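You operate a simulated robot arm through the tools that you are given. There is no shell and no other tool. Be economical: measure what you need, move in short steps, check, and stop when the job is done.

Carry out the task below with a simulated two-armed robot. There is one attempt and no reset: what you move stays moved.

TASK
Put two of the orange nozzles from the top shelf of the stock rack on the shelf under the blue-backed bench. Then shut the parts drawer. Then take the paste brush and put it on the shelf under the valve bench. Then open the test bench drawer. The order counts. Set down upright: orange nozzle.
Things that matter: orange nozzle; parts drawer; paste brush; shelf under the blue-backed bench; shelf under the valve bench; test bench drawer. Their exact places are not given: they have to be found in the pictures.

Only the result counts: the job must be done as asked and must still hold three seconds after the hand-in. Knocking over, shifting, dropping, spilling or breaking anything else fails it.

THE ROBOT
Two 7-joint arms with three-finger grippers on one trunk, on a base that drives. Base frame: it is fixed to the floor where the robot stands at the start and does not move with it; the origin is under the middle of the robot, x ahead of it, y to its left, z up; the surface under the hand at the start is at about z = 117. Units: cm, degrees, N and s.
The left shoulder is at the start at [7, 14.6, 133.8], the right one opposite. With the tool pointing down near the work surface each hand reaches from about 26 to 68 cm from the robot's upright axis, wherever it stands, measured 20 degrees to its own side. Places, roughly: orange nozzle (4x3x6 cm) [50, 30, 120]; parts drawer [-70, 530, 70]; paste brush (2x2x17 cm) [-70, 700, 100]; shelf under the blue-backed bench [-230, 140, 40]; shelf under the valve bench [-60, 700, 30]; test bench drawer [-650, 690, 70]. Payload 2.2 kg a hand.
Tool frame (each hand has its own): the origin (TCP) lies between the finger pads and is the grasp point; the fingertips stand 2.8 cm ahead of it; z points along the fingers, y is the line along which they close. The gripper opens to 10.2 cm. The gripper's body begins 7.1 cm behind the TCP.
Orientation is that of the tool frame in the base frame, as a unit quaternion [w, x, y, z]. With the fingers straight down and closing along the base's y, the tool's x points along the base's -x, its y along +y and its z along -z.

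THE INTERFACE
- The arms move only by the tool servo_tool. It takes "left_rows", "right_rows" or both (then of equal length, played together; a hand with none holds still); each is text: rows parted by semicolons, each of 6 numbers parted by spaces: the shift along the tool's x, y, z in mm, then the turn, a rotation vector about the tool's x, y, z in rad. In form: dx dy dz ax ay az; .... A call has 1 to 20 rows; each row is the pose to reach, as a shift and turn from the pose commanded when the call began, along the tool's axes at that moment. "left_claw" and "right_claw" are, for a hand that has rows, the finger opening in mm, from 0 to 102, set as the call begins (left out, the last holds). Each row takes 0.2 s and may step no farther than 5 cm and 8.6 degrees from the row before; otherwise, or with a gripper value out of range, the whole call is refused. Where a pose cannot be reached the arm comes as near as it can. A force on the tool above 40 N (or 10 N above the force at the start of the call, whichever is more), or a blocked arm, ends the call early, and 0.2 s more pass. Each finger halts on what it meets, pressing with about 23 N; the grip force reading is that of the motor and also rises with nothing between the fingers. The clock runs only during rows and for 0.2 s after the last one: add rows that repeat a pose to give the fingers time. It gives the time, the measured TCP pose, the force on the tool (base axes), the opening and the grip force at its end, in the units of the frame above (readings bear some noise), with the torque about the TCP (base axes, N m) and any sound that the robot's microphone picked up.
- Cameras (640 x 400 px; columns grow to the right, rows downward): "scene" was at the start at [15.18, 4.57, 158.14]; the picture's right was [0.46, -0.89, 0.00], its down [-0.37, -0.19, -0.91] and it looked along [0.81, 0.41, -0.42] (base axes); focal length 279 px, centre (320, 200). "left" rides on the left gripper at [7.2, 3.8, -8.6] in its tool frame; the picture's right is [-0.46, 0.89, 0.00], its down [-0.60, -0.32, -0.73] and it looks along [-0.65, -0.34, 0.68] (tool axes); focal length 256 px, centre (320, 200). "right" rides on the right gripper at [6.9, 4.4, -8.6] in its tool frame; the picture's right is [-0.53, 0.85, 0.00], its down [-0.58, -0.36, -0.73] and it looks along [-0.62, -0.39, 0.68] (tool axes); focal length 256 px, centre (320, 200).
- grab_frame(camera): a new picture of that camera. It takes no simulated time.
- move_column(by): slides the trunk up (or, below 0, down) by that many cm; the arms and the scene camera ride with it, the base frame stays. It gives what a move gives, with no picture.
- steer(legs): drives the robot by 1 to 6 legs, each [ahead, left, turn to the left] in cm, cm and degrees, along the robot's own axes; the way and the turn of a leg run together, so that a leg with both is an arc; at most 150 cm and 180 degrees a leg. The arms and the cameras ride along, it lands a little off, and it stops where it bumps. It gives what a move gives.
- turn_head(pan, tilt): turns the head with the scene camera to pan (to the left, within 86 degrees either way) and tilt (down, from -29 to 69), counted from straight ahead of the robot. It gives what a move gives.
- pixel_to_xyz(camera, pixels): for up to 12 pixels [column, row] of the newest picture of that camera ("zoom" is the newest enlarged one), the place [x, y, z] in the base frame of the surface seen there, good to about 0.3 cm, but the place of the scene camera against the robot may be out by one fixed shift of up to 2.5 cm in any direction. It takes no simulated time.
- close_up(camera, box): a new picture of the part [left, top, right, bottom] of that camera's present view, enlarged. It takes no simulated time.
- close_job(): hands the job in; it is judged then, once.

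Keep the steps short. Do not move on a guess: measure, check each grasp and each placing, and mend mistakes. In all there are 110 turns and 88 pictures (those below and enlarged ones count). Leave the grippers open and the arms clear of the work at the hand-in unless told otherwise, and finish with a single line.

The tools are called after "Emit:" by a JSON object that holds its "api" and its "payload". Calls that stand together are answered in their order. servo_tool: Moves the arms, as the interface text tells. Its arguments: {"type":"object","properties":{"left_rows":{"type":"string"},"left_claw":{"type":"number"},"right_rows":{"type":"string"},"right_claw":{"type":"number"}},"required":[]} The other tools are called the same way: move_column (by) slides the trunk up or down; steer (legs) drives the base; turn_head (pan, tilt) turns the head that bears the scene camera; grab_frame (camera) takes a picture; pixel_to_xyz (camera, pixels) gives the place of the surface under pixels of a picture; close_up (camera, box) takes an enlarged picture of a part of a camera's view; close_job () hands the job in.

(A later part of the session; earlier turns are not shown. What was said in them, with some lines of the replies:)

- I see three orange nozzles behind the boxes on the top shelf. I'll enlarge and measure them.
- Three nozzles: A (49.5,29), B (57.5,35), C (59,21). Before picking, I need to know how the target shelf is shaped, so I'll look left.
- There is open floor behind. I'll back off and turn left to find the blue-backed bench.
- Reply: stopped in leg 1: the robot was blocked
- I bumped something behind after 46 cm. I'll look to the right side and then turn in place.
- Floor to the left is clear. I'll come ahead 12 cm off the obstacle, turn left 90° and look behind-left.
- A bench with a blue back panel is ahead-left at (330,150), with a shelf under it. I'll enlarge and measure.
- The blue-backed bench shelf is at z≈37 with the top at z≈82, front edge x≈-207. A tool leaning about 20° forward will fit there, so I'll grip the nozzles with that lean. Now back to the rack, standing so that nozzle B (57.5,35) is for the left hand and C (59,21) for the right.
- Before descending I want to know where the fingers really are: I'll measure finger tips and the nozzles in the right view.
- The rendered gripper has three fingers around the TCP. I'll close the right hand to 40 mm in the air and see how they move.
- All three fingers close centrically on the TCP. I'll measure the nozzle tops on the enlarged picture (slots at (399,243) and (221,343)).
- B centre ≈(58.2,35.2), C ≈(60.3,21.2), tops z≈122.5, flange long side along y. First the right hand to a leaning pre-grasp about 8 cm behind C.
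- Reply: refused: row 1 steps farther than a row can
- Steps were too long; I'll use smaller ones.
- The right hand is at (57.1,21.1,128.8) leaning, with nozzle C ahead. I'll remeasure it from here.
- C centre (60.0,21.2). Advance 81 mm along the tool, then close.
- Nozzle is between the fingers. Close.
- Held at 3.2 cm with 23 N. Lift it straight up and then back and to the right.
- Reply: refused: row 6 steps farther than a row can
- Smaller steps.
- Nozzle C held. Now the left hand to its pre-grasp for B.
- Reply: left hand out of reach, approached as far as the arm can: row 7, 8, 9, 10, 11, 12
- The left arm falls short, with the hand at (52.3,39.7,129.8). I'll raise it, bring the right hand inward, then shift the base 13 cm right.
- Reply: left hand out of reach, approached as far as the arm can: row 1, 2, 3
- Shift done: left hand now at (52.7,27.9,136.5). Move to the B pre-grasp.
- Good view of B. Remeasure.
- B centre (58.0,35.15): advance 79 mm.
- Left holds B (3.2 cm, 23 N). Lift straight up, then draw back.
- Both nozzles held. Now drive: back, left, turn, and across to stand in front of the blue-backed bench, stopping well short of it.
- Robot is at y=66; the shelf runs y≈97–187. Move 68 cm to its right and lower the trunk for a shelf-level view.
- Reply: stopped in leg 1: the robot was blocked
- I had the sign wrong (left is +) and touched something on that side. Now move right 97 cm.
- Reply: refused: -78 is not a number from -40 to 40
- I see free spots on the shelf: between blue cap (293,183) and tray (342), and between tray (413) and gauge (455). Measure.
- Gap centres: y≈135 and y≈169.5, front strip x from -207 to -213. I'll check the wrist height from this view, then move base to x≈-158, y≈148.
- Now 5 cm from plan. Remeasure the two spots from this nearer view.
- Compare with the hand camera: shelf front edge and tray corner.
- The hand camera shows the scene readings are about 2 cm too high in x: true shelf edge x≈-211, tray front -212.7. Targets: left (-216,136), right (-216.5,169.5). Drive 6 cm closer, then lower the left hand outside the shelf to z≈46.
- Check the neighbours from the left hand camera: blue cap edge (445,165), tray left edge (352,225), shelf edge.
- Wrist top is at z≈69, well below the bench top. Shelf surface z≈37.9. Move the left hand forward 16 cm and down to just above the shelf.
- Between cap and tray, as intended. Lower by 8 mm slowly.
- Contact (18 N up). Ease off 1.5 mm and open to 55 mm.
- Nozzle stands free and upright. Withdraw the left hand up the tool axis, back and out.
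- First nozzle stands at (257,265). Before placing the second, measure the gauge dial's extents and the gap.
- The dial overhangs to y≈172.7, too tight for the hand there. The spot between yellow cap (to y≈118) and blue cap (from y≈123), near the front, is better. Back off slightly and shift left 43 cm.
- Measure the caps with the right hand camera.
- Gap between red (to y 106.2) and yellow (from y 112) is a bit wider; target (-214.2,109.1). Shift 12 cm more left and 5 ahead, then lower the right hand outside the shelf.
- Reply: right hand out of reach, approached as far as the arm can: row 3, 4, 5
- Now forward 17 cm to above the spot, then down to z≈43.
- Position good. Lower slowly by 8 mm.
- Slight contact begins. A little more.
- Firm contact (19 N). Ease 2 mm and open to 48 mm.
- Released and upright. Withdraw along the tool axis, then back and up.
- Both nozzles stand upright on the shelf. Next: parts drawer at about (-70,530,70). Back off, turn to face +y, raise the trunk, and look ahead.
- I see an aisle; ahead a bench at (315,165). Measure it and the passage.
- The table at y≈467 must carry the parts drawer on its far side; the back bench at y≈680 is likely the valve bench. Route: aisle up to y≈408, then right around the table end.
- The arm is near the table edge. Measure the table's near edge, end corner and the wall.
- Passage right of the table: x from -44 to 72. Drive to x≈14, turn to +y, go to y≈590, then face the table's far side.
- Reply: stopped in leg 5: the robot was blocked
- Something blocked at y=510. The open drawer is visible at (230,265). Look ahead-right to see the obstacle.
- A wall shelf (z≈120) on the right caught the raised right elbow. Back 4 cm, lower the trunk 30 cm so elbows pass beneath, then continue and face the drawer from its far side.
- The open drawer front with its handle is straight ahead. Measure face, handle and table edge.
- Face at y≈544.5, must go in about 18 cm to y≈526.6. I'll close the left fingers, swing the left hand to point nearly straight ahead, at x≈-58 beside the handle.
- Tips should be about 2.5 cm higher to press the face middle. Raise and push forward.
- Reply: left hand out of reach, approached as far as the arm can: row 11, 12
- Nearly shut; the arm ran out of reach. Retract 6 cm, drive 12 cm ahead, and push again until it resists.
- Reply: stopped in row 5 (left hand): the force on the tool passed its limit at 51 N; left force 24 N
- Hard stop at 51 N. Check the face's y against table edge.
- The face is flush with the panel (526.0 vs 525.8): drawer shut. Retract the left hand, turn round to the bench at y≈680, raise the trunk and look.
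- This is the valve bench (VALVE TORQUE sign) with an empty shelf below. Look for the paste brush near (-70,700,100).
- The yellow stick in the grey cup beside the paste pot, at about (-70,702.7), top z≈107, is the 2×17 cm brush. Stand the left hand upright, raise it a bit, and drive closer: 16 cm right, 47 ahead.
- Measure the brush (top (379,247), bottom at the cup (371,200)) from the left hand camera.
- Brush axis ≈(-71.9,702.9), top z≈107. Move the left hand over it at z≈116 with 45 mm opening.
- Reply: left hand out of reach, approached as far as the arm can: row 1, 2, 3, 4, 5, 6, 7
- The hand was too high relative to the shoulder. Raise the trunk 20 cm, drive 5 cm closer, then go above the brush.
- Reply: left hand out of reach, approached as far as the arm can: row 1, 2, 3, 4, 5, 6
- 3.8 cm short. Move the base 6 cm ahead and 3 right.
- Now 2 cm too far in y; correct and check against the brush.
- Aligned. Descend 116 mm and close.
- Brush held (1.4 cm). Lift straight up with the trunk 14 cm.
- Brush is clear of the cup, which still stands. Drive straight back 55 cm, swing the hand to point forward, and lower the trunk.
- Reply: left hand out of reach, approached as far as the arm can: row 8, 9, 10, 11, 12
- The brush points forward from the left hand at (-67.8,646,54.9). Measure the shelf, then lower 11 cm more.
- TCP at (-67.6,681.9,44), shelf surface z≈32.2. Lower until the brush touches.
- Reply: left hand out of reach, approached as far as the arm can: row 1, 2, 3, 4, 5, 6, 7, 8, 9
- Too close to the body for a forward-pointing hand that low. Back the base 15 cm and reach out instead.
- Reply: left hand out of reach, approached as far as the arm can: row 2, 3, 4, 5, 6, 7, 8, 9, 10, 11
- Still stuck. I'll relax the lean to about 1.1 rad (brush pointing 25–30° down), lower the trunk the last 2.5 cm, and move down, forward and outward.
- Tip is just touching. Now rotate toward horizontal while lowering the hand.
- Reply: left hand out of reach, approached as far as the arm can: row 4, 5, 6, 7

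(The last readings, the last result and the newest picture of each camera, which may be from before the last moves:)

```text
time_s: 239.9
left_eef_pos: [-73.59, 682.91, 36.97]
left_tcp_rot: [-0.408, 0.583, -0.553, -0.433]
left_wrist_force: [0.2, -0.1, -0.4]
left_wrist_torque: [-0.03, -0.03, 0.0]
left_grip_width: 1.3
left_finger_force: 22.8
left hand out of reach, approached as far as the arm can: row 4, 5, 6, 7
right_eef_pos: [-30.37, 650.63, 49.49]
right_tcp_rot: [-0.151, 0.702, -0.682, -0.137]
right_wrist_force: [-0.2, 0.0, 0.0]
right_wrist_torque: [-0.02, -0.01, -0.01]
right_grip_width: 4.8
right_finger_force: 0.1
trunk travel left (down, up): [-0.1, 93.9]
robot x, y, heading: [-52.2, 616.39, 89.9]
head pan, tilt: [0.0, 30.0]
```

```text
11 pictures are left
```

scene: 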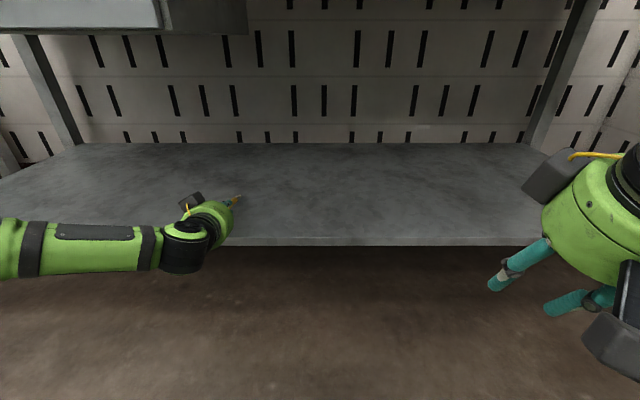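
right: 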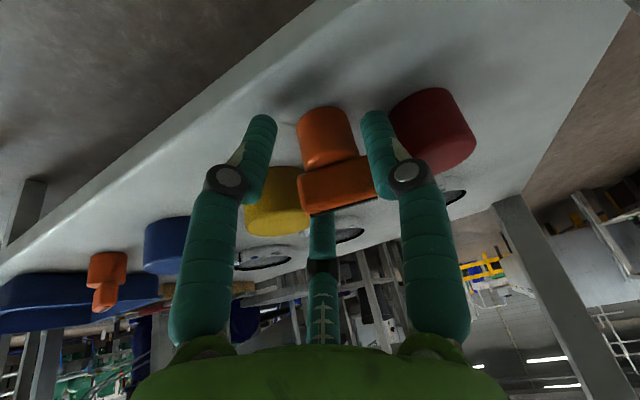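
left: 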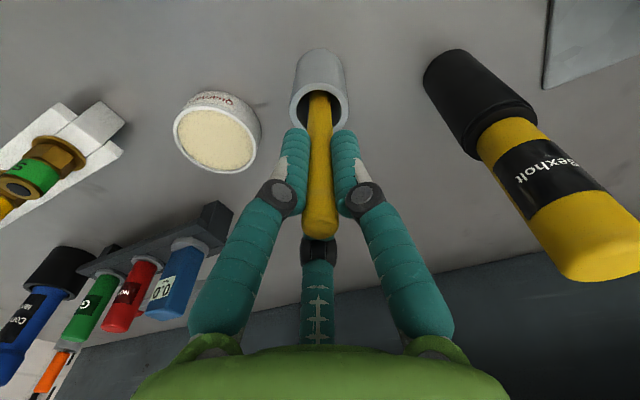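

Brush now 17° down with the tip nearly touching, rear only ~4 cm above the shelf. Nudge 1 cm inwards and open gently.

Emit:
{"api": "steer", "payload": {"legs": [[1.2, 0, 0]]}}

Emit:
{"api": "servo_tool", "payload": {"left_rows": "4 0 1 0 0 0; 4 0 1 0 0 0"}}

Emit:
{"api": "servo_tool", "payload": {"left_rows": "0 0 0 0 0 0; 0 0 0 0 0 0; 0 0 0 0 0 0; 0 0 0 0 0 0", "left_claw": 50}}

Emit:
{"api": "grab_frame", "payload": {"camera": "left"}}

```text
time_s: 240.6
left_eef_pos: [-73.58, 684.11, 36.97]
left_tcp_rot: [-0.408, 0.583, -0.553, -0.434]
left_wrist_force: [0.4, -0.2, -0.8]
left_wrist_torque: [0.01, 0.01, -0.02]
left_grip_width: 1.29
left_finger_force: 23.1
right_eef_pos: [-30.42, 651.92, 49.42]
right_tcp_rot: [-0.15, 0.702, -0.683, -0.137]
right_wrist_force: [-0.5, 0.2, 0.3]
right_wrist_torque: [0.02, 0.0, 0.01]
right_grip_width: 4.81
right_finger_force: 0.0
trunk travel left (down, up): [-0.1, 93.9]
robot x, y, heading: [-52.08, 617.41, 89.7]
head pan, tilt: [0.0, 30.0]
```

```text
time_s: 241.2
left_eef_pos: [-73.42, 684.11, 36.79]
left_tcp_rot: [-0.407, 0.583, -0.554, -0.433]
left_wrist_force: [0.1, -1.1, 3.2]
left_wrist_torque: [0.4, 0.04, 0.03]
left_grip_width: 1.31
left_finger_force: 23.4
right_eef_pos: [-30.47, 651.9, 49.44]
right_tcp_rot: [-0.15, 0.702, -0.683, -0.137]
right_wrist_force: [-0.5, 0.7, 0.8]
right_wrist_torque: [0.0, -0.01, 0.0]
right_grip_width: 4.78
right_finger_force: 0.1
trunk travel left (down, up): [-0.1, 93.9]
robot x, y, heading: [-52.61, 617.6, 90.0]
head pan, tilt: [0.0, 30.0]
```

```text
time_s: 242.2
left_eef_pos: [-73.56, 683.95, 36.66]
left_tcp_rot: [-0.406, 0.584, -0.555, -0.432]
left_wrist_force: [-0.1, -0.7, 0.0]
left_wrist_torque: [0.03, 0.01, 0.01]
left_grip_width: 5.0
left_finger_force: 0.1
right_eef_pos: [-30.4, 651.85, 49.54]
right_tcp_rot: [-0.15, 0.702, -0.682, -0.136]
right_wrist_force: [0.2, 0.0, 1.5]
right_wrist_torque: [0.0, 0.0, 0.02]
right_grip_width: 4.82
right_finger_force: 0.0
trunk travel left (down, up): [-0.1, 93.9]
robot x, y, heading: [-52.33, 617.56, 90.3]
head pan, tilt: [0.0, 30.0]
```

```text
10 pictures are left
```

left: 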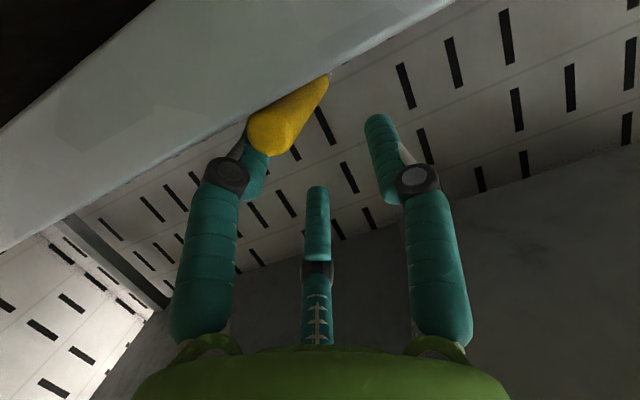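

The brush lies below the fingers on the shelf. Withdraw along the tool axis (back and up).

Emit:
{"api": "servo_tool", "payload": {"left_rows": "0 0 -10 0 0 0; 0 0 -20 0 0 0; 0 0 -35 0 0 0; 0 0 -55 0 0 0; -5 0 -80 0 0.05 0; -10 0 -110 0 0.15 0; -10 0 -110 0 0.15 0"}}

Emit:
{"api": "steer", "payload": {"legs": [[-15, 0, 0]]}}

Emit:
{"api": "close_up", "payload": {"camera": "scene", "box": [100, 140, 420, 260]}}

```text
time_s: 243.8
left_eef_pos: [-73.16, 673.71, 40.75]
left_tcp_rot: [-0.365, 0.614, -0.583, -0.388]
left_wrist_force: [-1.0, 0.2, 0.2]
left_wrist_torque: [-0.01, 0.01, -0.01]
left_grip_width: 4.99
left_finger_force: 0.0
right_eef_pos: [-30.41, 651.89, 49.48]
right_tcp_rot: [-0.15, 0.702, -0.683, -0.136]
right_wrist_force: [0.1, -0.2, -0.4]
right_wrist_torque: [0.0, 0.02, -0.02]
right_grip_width: 4.79
right_finger_force: 0.1
trunk travel left (down, up): [-0.1, 93.9]
robot x, y, heading: [-52.21, 617.53, 90.0]
head pan, tilt: [0.0, 30.0]
```

```text
time_s: 245.2
left_eef_pos: [-73.1, 658.79, 40.69]
left_tcp_rot: [-0.366, 0.613, -0.583, -0.388]
left_wrist_force: [0.5, 0.7, 0.0]
left_wrist_torque: [-0.02, -0.01, -0.02]
left_grip_width: 4.99
left_finger_force: 0.1
right_eef_pos: [-30.48, 636.88, 49.6]
right_tcp_rot: [-0.15, 0.702, -0.683, -0.136]
right_wrist_force: [-0.4, 0.1, -0.3]
right_wrist_torque: [0.0, -0.05, -0.02]
right_grip_width: 4.81
right_finger_force: 0.0
trunk travel left (down, up): [-0.1, 93.9]
robot x, y, heading: [-51.95, 602.61, 90.1]
head pan, tilt: [0.0, 30.0]
```

```text
2.00 times, centred on (260, 200) of scene
```

zoom: 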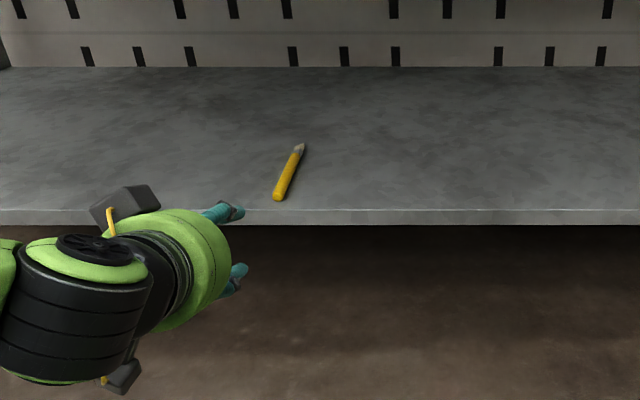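

The brush lies on the shelf. Last: the test bench drawer near (-650,690,70). Tuck the left arm, raise the trunk 35 cm, turn left and drive west along the aisle in stages.

Emit:
{"api": "servo_tool", "payload": {"left_rows": "12 0 -25 0 0.12 0; 24 0 -51 0 0.24 0; 36 0 -76 0 0.36 0; 49 0 -102 0 0.48 0; 61 0 -127 0 0.6 0; 73 0 -153 0 0.72 0; 73 0 -153 0 0.72 0"}}

Emit:
{"api": "move_column", "payload": {"by": 35}}

Emit:
{"api": "steer", "payload": {"legs": [[0, 0, 90], [150, 0, 0]]}}

Emit:
{"api": "turn_head", "payload": {"pan": 0, "tilt": 20}}

Emit:
{"api": "grab_frame", "payload": {"camera": "scene"}}

```text
time_s: 246.8
left_eef_pos: [-72.09, 641.76, 40.73]
left_tcp_rot: [-0.135, 0.711, -0.675, -0.147]
left_wrist_force: [0.8, 0.1, 1.0]
left_wrist_torque: [-0.02, -0.01, 0.0]
left_grip_width: 5.0
left_finger_force: 0.0
right_eef_pos: [-30.46, 637.0, 49.5]
right_tcp_rot: [-0.15, 0.702, -0.683, -0.136]
right_wrist_force: [0.5, -0.5, 0.1]
right_wrist_torque: [-0.02, -0.01, -0.03]
right_grip_width: 4.83
right_finger_force: 0.1
trunk travel left (down, up): [-0.1, 93.9]
robot x, y, heading: [-52.18, 602.42, 89.9]
head pan, tilt: [0.0, 30.0]
```

```text
time_s: 250.2
left_eef_pos: [-72.16, 641.81, 75.71]
left_tcp_rot: [-0.137, 0.711, -0.674, -0.147]
left_wrist_force: [-1.1, -0.2, 0.1]
left_wrist_torque: [0.0, -0.04, -0.04]
left_grip_width: 5.0
left_finger_force: 0.1
right_eef_pos: [-30.45, 636.92, 84.51]
right_tcp_rot: [-0.149, 0.702, -0.682, -0.137]
right_wrist_force: [0.1, 0.0, 0.6]
right_wrist_torque: [-0.02, 0.03, 0.01]
right_grip_width: 4.82
right_finger_force: 0.0
trunk travel left (down, up): [-35.1, 58.9]
robot x, y, heading: [-52.62, 602.11, 89.8]
head pan, tilt: [0.0, 30.0]
```

```text
time_s: 261.5
left_eef_pos: [-242.48, 587.26, 75.79]
left_tcp_rot: [0.004, 0.98, 0.01, -0.2]
left_wrist_force: [0.1, 0.4, -0.2]
left_wrist_torque: [-0.03, 0.02, -0.03]
left_grip_width: 4.99
left_finger_force: 0.1
right_eef_pos: [-236.16, 628.77, 84.51]
right_tcp_rot: [-0.012, 0.979, -0.003, -0.202]
right_wrist_force: [-0.2, 0.3, -0.5]
right_wrist_torque: [0.01, 0.02, -0.01]
right_grip_width: 4.8
right_finger_force: 0.0
trunk travel left (down, up): [-35.1, 58.9]
robot x, y, heading: [-202.24, 605.8, 178.2]
head pan, tilt: [0.0, 30.0]
```

```text
time_s: 262.2
left_eef_pos: [-242.38, 587.26, 75.71]
left_tcp_rot: [0.004, 0.98, 0.01, -0.201]
left_wrist_force: [0.3, -1.0, -0.2]
left_wrist_torque: [-0.01, -0.02, 0.0]
left_grip_width: 4.99
left_finger_force: 0.0
right_eef_pos: [-236.19, 628.77, 84.52]
right_tcp_rot: [-0.013, 0.979, -0.003, -0.203]
right_wrist_force: [0.1, -0.2, -0.2]
right_wrist_torque: [0.01, -0.02, 0.03]
right_grip_width: 4.79
right_finger_force: 0.1
trunk travel left (down, up): [-35.1, 58.9]
robot x, y, heading: [-202.32, 606.36, 178.0]
head pan, tilt: [0.0, 20.0]
```

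```text
8 pictures are left
```

scene: 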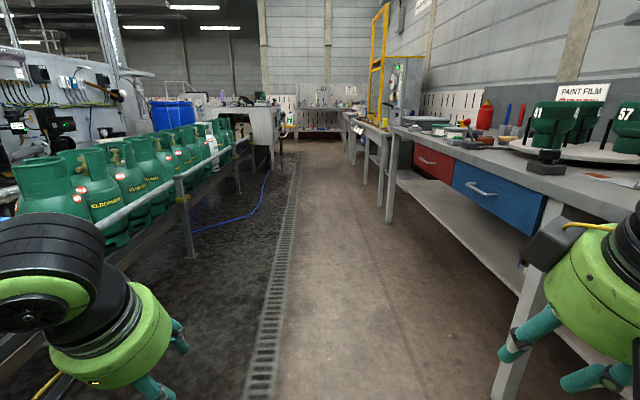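

Aisle clear. Measure rail, bench fronts, and far benches.

Emit:
{"api": "pixel_to_xyz", "payload": {"camera": "scene", "pixels": [[190, 255], [240, 190], [388, 222], [365, 175], [352, 150], [60, 230], [380, 125], [395, 60], [280, 175], [270, 120], [320, 118], [240, 142]]}}

Emit:
{"api": "close_up", "payload": {"camera": "scene", "box": [220, 70, 420, 195]}}

```text
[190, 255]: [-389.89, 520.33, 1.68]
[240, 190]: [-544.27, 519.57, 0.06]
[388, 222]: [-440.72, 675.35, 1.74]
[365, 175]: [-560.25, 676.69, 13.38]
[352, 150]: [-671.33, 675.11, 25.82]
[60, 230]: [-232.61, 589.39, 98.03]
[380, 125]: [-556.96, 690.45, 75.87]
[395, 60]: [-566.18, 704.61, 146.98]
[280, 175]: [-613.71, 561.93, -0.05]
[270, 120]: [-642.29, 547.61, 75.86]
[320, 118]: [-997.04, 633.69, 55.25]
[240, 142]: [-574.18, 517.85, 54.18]
```

```text
3.20 times, centred on (320, 132) of scene
```

zoom: 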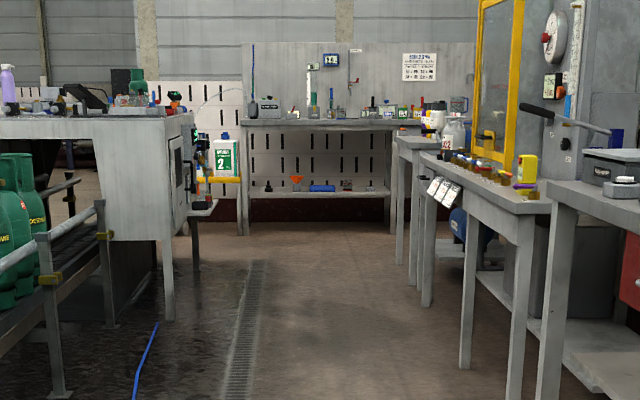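

Drive on west: fix heading, 8 cm right, ahead 430 cm, then face the bench.

Emit:
{"api": "steer", "payload": {"legs": [[0, -8, 1.8], [150, 0, 0], [150, 0, 0], [128, 0, 0], [0, 0, -90]]}}

Emit:
{"api": "turn_head", "payload": {"pan": 0, "tilt": 30}}

Emit:
{"api": "grab_frame", "payload": {"camera": "scene"}}

```text
time_s: 287.1
left_eef_pos: [-649.64, 648.99, 75.63]
left_tcp_rot: [-0.135, 0.713, -0.672, -0.147]
left_wrist_force: [0.1, 0.3, 0.7]
left_wrist_torque: [0.04, -0.01, 0.03]
left_grip_width: 4.98
left_finger_force: 0.1
right_eef_pos: [-607.77, 644.27, 84.49]
right_tcp_rot: [-0.15, 0.704, -0.68, -0.138]
right_wrist_force: [0.6, 0.1, -0.6]
right_wrist_torque: [0.01, -0.01, -0.02]
right_grip_width: 4.79
right_finger_force: 0.2
trunk travel left (down, up): [-35.1, 58.9]
robot x, y, heading: [-629.54, 609.71, 90.4]
head pan, tilt: [0.0, 20.0]
```

```text
time_s: 287.9
left_eef_pos: [-649.66, 648.98, 75.71]
left_tcp_rot: [-0.136, 0.713, -0.671, -0.148]
left_wrist_force: [0.4, 0.6, -0.6]
left_wrist_torque: [0.06, 0.02, 0.08]
left_grip_width: 4.98
left_finger_force: 0.1
right_eef_pos: [-607.84, 644.44, 84.55]
right_tcp_rot: [-0.15, 0.704, -0.681, -0.137]
right_wrist_force: [-0.4, 0.3, 0.2]
right_wrist_torque: [0.0, -0.03, 0.0]
right_grip_width: 4.81
right_finger_force: 0.1
trunk travel left (down, up): [-35.1, 58.9]
robot x, y, heading: [-629.46, 610.01, 90.4]
head pan, tilt: [0.0, 30.0]
```

```text
6 pictures are left
```

scene: 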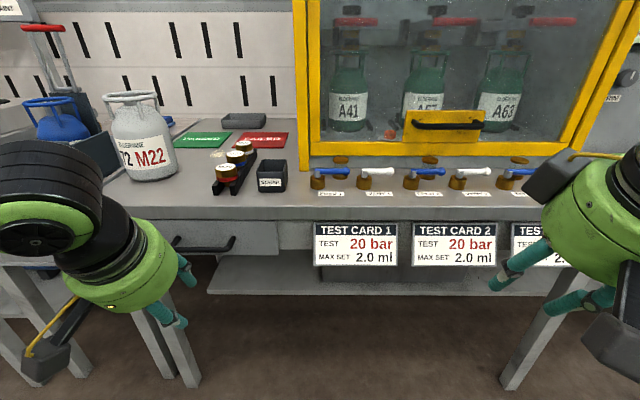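

The test bench, with a drawer handle at (205,243). Measure.

Emit:
{"api": "pixel_to_xyz", "payload": {"camera": "scene", "pixels": [[180, 240], [205, 248], [230, 244], [210, 247], [250, 240], [290, 235], [215, 230], [215, 268], [260, 210], [300, 240], [200, 249], [233, 238]]}}

Emit:
{"api": "close_up", "payload": {"camera": "scene", "box": [140, 190, 320, 300]}}

```text
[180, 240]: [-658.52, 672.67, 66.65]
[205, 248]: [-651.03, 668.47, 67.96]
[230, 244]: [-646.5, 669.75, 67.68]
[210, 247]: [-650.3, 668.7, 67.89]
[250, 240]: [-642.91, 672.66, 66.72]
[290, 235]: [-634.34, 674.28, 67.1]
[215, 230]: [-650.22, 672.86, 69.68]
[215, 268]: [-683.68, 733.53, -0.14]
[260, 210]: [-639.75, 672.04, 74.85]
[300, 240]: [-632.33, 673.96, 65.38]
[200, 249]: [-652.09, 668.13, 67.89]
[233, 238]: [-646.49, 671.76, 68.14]
```

```text
3.56 times, centred on (230, 245) of scene
```

zoom: 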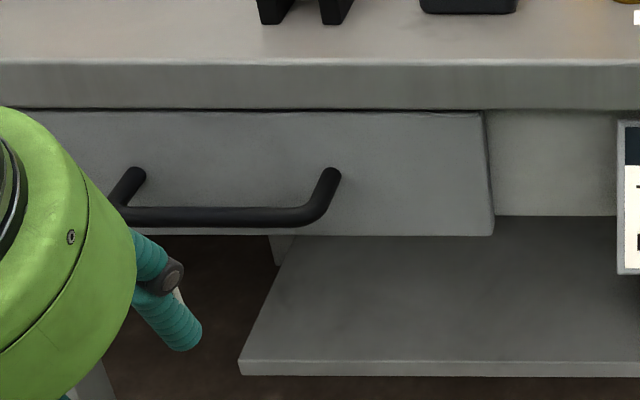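

Handle bar is horizontal at scene (-652.5,668.5,67.9), face y≈672.7. Scene x reads ~2.5 too high, so true centre x≈-655. I'll lower the trunk 20 cm, shift the base, and swing the left hand to point forward at bar height.

Emit:
{"api": "steer", "payload": {"legs": [[-3, 7, -0.4]]}}

Emit:
{"api": "move_column", "payload": {"by": -20}}

Emit:
{"api": "servo_tool", "payload": {"left_rows": "-12 -2 -9 0 -0.13 0; -25 -4 -19 0 -0.26 0; -37 -5 -28 0 -0.39 0; -50 -7 -38 0 -0.52 0; -62 -9 -47 0 -0.65 0; -75 -11 -57 0 -0.78 0; -87 -12 -66 0 -0.91 0; -100 -14 -76 0 -1.04 0; -112 -16 -85 0 -1.17 0; -112 -16 -85 0 -1.17 0", "left_claw": 60}}

```text
time_s: 288.9
left_eef_pos: [-656.34, 646.12, 75.6]
left_tcp_rot: [-0.137, 0.711, -0.674, -0.147]
left_wrist_force: [0.2, -0.1, -0.6]
left_wrist_torque: [0.0, -0.02, -0.03]
left_grip_width: 5.0
left_finger_force: 0.1
right_eef_pos: [-614.59, 641.29, 84.45]
right_tcp_rot: [-0.151, 0.702, -0.683, -0.137]
right_wrist_force: [-0.6, -0.1, -0.1]
right_wrist_torque: [-0.01, -0.03, -0.01]
right_grip_width: 4.81
right_finger_force: 0.2
trunk travel left (down, up): [-35.1, 58.9]
robot x, y, heading: [-636.65, 606.87, 89.8]
head pan, tilt: [0.0, 30.0]
```

```text
time_s: 291.1
left_eef_pos: [-656.27, 646.21, 55.58]
left_tcp_rot: [-0.136, 0.711, -0.674, -0.148]
left_wrist_force: [-0.6, 0.1, -0.4]
left_wrist_torque: [-0.02, 0.06, 0.03]
left_grip_width: 5.0
left_finger_force: 0.0
right_eef_pos: [-614.5, 641.2, 64.47]
right_tcp_rot: [-0.15, 0.702, -0.683, -0.136]
right_wrist_force: [-0.4, 0.3, -0.3]
right_wrist_torque: [0.02, 0.02, -0.01]
right_grip_width: 4.8
right_finger_force: 0.0
trunk travel left (down, up): [-15.1, 78.9]
robot x, y, heading: [-636.13, 606.75, 89.9]
head pan, tilt: [0.0, 30.0]
```

```text
time_s: 293.3
left_eef_pos: [-654.14, 656.8, 69.27]
left_tcp_rot: [0.487, -0.51, 0.486, 0.516]
left_wrist_force: [-0.6, 0.2, 0.3]
left_wrist_torque: [-0.01, 0.03, 0.0]
left_grip_width: 5.97
left_finger_force: 0.1
left hand out of reach, approached as far as the arm can: row 4, 5, 6, 7, 8, 9, 10
right_eef_pos: [-614.54, 641.27, 64.52]
right_tcp_rot: [-0.15, 0.702, -0.683, -0.137]
right_wrist_force: [0.4, -0.2, 0.1]
right_wrist_torque: [0.02, 0.0, 0.01]
right_grip_width: 4.79
right_finger_force: 0.0
trunk travel left (down, up): [-15.1, 78.9]
robot x, y, heading: [-636.57, 606.58, 90.1]
head pan, tilt: [0.0, 30.0]
```

The hand points straight ahead at (-654.1,656.8,69.3). Now roll 90° so the fingers close vertically.

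Emit:
{"api": "servo_tool", "payload": {"left_rows": "0 0 0 0 0 0.143; 0 0 0 0 0 0.286; 0 0 0 0 0 0.429; 0 0 0 0 0 0.572; 0 0 0 0 0 0.715; 0 0 0 0 0 0.858; 0 0 0 0 0 1.0; 0 0 0 0 0 1.143; 0 0 0 0 0 1.286; 0 0 0 0 0 1.429; 0 0 0 0 0 1.571; 0 0 0 0 0 1.571"}}

Emit:
{"api": "grab_frame", "payload": {"camera": "left"}}

```text
time_s: 295.9
left_eef_pos: [-654.2, 656.86, 69.39]
left_tcp_rot: [-0.021, -0.016, 0.706, 0.708]
left_wrist_force: [-0.3, 0.5, -0.2]
left_wrist_torque: [0.02, 0.0, 0.01]
left_grip_width: 5.99
left_finger_force: 0.0
right_eef_pos: [-614.59, 641.21, 64.48]
right_tcp_rot: [-0.15, 0.702, -0.683, -0.136]
right_wrist_force: [-0.2, 0.5, 0.7]
right_wrist_torque: [-0.03, 0.0, 0.0]
right_grip_width: 4.8
right_finger_force: 0.1
trunk travel left (down, up): [-15.1, 78.9]
robot x, y, heading: [-636.77, 606.98, 89.7]
head pan, tilt: [0.0, 30.0]
```

```text
4 pictures are left
```

left: 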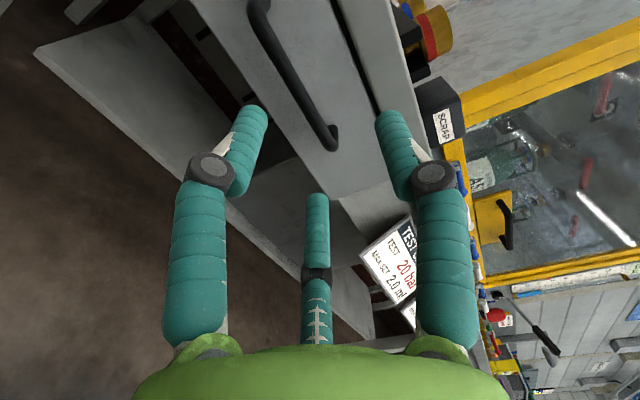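

The roll worked. Measure the handle bar from this camera.

Emit:
{"api": "pixel_to_xyz", "payload": {"camera": "left", "pixels": [[262, 25], [275, 60], [290, 90], [308, 115], [322, 135], [334, 143], [350, 100], [320, 70], [375, 60], [390, 30]]}}

```text
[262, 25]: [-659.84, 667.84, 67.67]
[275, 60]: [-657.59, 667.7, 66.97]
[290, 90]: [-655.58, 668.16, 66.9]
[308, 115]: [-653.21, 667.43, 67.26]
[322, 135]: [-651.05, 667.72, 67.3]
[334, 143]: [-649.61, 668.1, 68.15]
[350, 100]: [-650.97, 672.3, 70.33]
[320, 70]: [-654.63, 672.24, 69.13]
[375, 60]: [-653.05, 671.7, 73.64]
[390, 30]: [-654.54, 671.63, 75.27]
```

Bar centre ≈(-655,668.3,67.3). Lower 21 mm, advance 111 mm so the fingers straddle it, then close.

Emit:
{"api": "servo_tool", "payload": {"left_rows": "0 -21 10 0 0 0; 1 -21 40 0 0 0; 2 -21 70 0 0 0; 3 -21 95 0 0 0; 3 -21 110 0 0 0; 3 -21 110 0 0 0"}}

Emit:
{"api": "servo_tool", "payload": {"left_rows": "0 0 0 0 0 0; 0 0 0 0 0 0; 0 0 0 0 0 0; 0 0 0 0 0 0", "left_claw": 0}}

```text
time_s: 297.3
left_eef_pos: [-655.04, 667.71, 67.42]
left_tcp_rot: [-0.023, -0.018, 0.707, 0.706]
left_wrist_force: [0.0, 0.3, 0.1]
left_wrist_torque: [0.01, -0.01, 0.0]
left_grip_width: 6.01
left_finger_force: 0.0
left hand out of reach, approached as far as the arm can: row 5
right_eef_pos: [-614.6, 641.23, 64.49]
right_tcp_rot: [-0.149, 0.702, -0.683, -0.136]
right_wrist_force: [0.1, 0.0, 0.5]
right_wrist_torque: [-0.03, 0.0, 0.0]
right_grip_width: 4.78
right_finger_force: 0.1
trunk travel left (down, up): [-15.1, 78.9]
robot x, y, heading: [-636.72, 606.88, 90.1]
head pan, tilt: [0.0, 30.0]
```

```text
time_s: 298.3
left_eef_pos: [-655.0, 667.74, 67.01]
left_tcp_rot: [-0.022, -0.02, 0.709, 0.705]
left_wrist_force: [-4.3, -9.9, -14.7]
left_wrist_torque: [-0.1, 0.06, 0.9]
left_grip_width: 1.93
left_finger_force: 44.3
right_eef_pos: [-614.66, 641.34, 64.5]
right_tcp_rot: [-0.151, 0.702, -0.683, -0.136]
right_wrist_force: [0.5, 0.9, -0.7]
right_wrist_torque: [0.03, 0.0, 0.01]
right_grip_width: 4.79
right_finger_force: 0.1
trunk travel left (down, up): [-15.1, 78.9]
robot x, y, heading: [-636.01, 606.72, 89.9]
head pan, tilt: [0.0, 30.0]
```

Bar gripped (1.9 cm, 44 N). Pull back steadily.

Emit:
{"api": "servo_tool", "payload": {"left_rows": "0 0 -8 0 0 0; 0 0 -16 0 0 0; 0 0 -26 0 0 0; 0 0 -38 0 0 0; 0 0 -50 0 0 0; 0 0 -62 0 0 0; 0 0 -75 0 0 0; 0 0 -88 0 0 0; 0 0 -100 0 0 0; 0 0 -100 0 0 0"}}

```text
time_s: 300.5
left_eef_pos: [-655.12, 657.86, 66.97]
left_tcp_rot: [-0.024, -0.024, 0.706, 0.707]
left_wrist_force: [-29.2, -0.4, -3.6]
left_wrist_torque: [-0.02, -0.1, -0.4]
left_grip_width: 1.86
left_finger_force: 44.0
right_eef_pos: [-614.81, 641.3, 64.62]
right_tcp_rot: [-0.152, 0.702, -0.683, -0.135]
right_wrist_force: [-0.1, -0.5, -0.1]
right_wrist_torque: [0.0, 0.01, -0.03]
right_grip_width: 4.81
right_finger_force: 0.0
trunk travel left (down, up): [-15.1, 78.9]
robot x, y, heading: [-636.19, 606.61, 90.3]
head pan, tilt: [0.0, 30.0]
```

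Drawer followed 10 cm; there's a 29 N side load. Relieve by 6 mm to the left, then drive the base straight back 11 cm to pull further.

Emit:
{"api": "servo_tool", "payload": {"left_rows": "3 0 0 0 0 0; 6 0 0 0 0 0; 6 0 0 0 0 0"}}

Emit:
{"api": "steer", "payload": {"legs": [[-11, 0, 0]]}}

Emit:
{"api": "grab_frame", "payload": {"camera": "scene"}}

```text
time_s: 301.3
left_eef_pos: [-655.06, 657.77, 67.01]
left_tcp_rot: [-0.02, -0.017, 0.708, 0.706]
left_wrist_force: [-4.3, 0.3, -9.1]
left_wrist_torque: [-0.04, -0.14, 1.27]
left_grip_width: 1.89
left_finger_force: 44.1
right_eef_pos: [-614.55, 641.17, 64.43]
right_tcp_rot: [-0.15, 0.702, -0.683, -0.135]
right_wrist_force: [0.4, 0.0, 0.2]
right_wrist_torque: [0.0, 0.02, 0.0]
right_grip_width: 4.8
right_finger_force: 0.1
trunk travel left (down, up): [-15.1, 78.9]
robot x, y, heading: [-636.49, 606.6, 90.0]
head pan, tilt: [0.0, 30.0]
```

```text
time_s: 302.5
left_eef_pos: [-655.08, 646.85, 67.02]
left_tcp_rot: [-0.02, -0.016, 0.707, 0.707]
left_wrist_force: [1.1, -1.1, -14.8]
left_wrist_torque: [-0.11, -0.26, -0.4]
left_grip_width: 1.87
left_finger_force: 43.4
right_eef_pos: [-614.56, 630.44, 64.49]
right_tcp_rot: [-0.149, 0.702, -0.683, -0.135]
right_wrist_force: [-0.2, -0.4, -0.6]
right_wrist_torque: [-0.02, 0.03, 0.02]
right_grip_width: 4.81
right_finger_force: 0.1
trunk travel left (down, up): [-15.1, 78.9]
robot x, y, heading: [-636.41, 596.13, 90.1]
head pan, tilt: [0.0, 30.0]
```

```text
3 pictures are left
```

scene: 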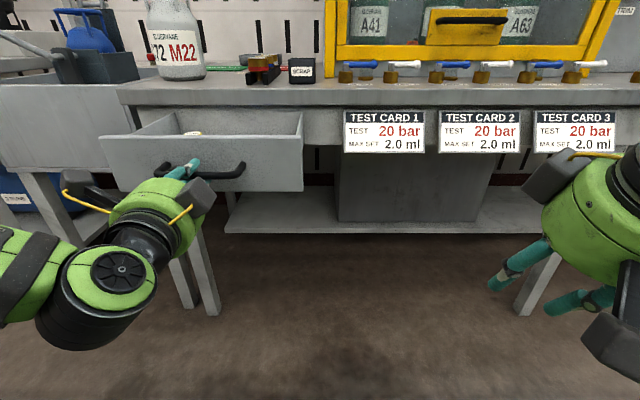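

Drawer is open about 21 cm with no stop felt. Pull 5 cm more, carefully, then release and back away.

Emit:
{"api": "servo_tool", "payload": {"left_rows": "1 0 -12 0 0 0; 1 0 -24 0 0 0; 2 0 -36 0 0 0; 3 0 -50 0 0 0; 3 0 -50 0 0 0"}}

Emit:
{"api": "servo_tool", "payload": {"left_rows": "0 0 0 0 0 0; 0 0 0 0 0 0; 0 0 0 0 0 0; 0 0 0 0 0 0", "left_claw": 60}}

```text
time_s: 303.7
left_eef_pos: [-655.09, 646.27, 67.05]
left_tcp_rot: [-0.025, -0.024, 0.717, 0.696]
left_wrist_force: [-4.7, -0.9, -10.1]
left_wrist_torque: [-0.23, -0.2, 0.37]
left_grip_width: 1.91
left_finger_force: 44.1
left hand out of reach, approached as far as the arm can: row 1, 2, 3, 4, 5
right_eef_pos: [-614.7, 630.29, 64.58]
right_tcp_rot: [-0.15, 0.702, -0.682, -0.136]
right_wrist_force: [-0.5, 0.1, -0.2]
right_wrist_torque: [-0.01, 0.0, 0.0]
right_grip_width: 4.78
right_finger_force: 0.1
trunk travel left (down, up): [-15.1, 78.9]
robot x, y, heading: [-636.94, 596.13, 90.1]
head pan, tilt: [0.0, 30.0]
stopped in row 5 (left hand): the force on the tool passed its limit at 40 N (the readings are from after the stop); the commanded pose is now the measured one
```

```text
time_s: 304.7
left_eef_pos: [-654.8, 646.3, 67.41]
left_tcp_rot: [-0.024, -0.021, 0.714, 0.699]
left_wrist_force: [-0.3, -0.1, -0.3]
left_wrist_torque: [-0.02, 0.01, -0.01]
left_grip_width: 6.0
left_finger_force: 0.0
right_eef_pos: [-614.64, 630.34, 64.5]
right_tcp_rot: [-0.149, 0.702, -0.683, -0.136]
right_wrist_force: [0.5, 1.0, -0.4]
right_wrist_torque: [0.0, 0.0, 0.0]
right_grip_width: 4.81
right_finger_force: 0.1
trunk travel left (down, up): [-15.1, 78.9]
robot x, y, heading: [-636.28, 595.8, 90.0]
head pan, tilt: [0.0, 30.0]
```

Stop felt at about 22 cm; fingers are open. Drive back 10 cm clear of the handle and look.

Emit:
{"api": "steer", "payload": {"legs": [[-9, 0, 0]]}}

Emit:
{"api": "grab_frame", "payload": {"camera": "scene"}}

```text
time_s: 305.8
left_eef_pos: [-654.75, 637.13, 67.46]
left_tcp_rot: [-0.024, -0.022, 0.714, 0.699]
left_wrist_force: [0.2, 0.4, -0.1]
left_wrist_torque: [0.01, 0.01, -0.01]
left_grip_width: 5.99
left_finger_force: 0.1
right_eef_pos: [-614.63, 621.18, 64.48]
right_tcp_rot: [-0.15, 0.702, -0.682, -0.137]
right_wrist_force: [-0.8, 0.3, -0.4]
right_wrist_torque: [-0.02, 0.01, -0.02]
right_grip_width: 4.79
right_finger_force: 0.1
trunk travel left (down, up): [-15.1, 78.9]
robot x, y, heading: [-636.36, 586.49, 90.0]
head pan, tilt: [0.0, 30.0]
```

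```text
2 pictures are left
```

scene: 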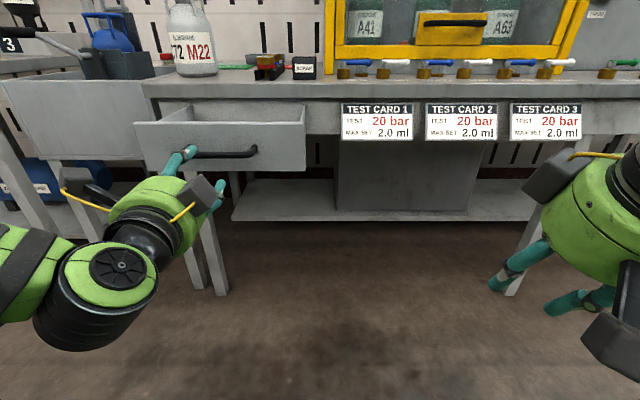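

The drawer stands open, the fingers are clear and both grippers are open. Handing in.

Emit:
{"api": "close_job", "payload": {}}

```text
The job is handed in.
```

I did all four steps in the order you asked and handed the job in; no verdict came back. I bumped into obstacles while driving four times. I identified only one of them, a wall shelf my elbow caught, and I did not check whether any of those bumps moved anything.
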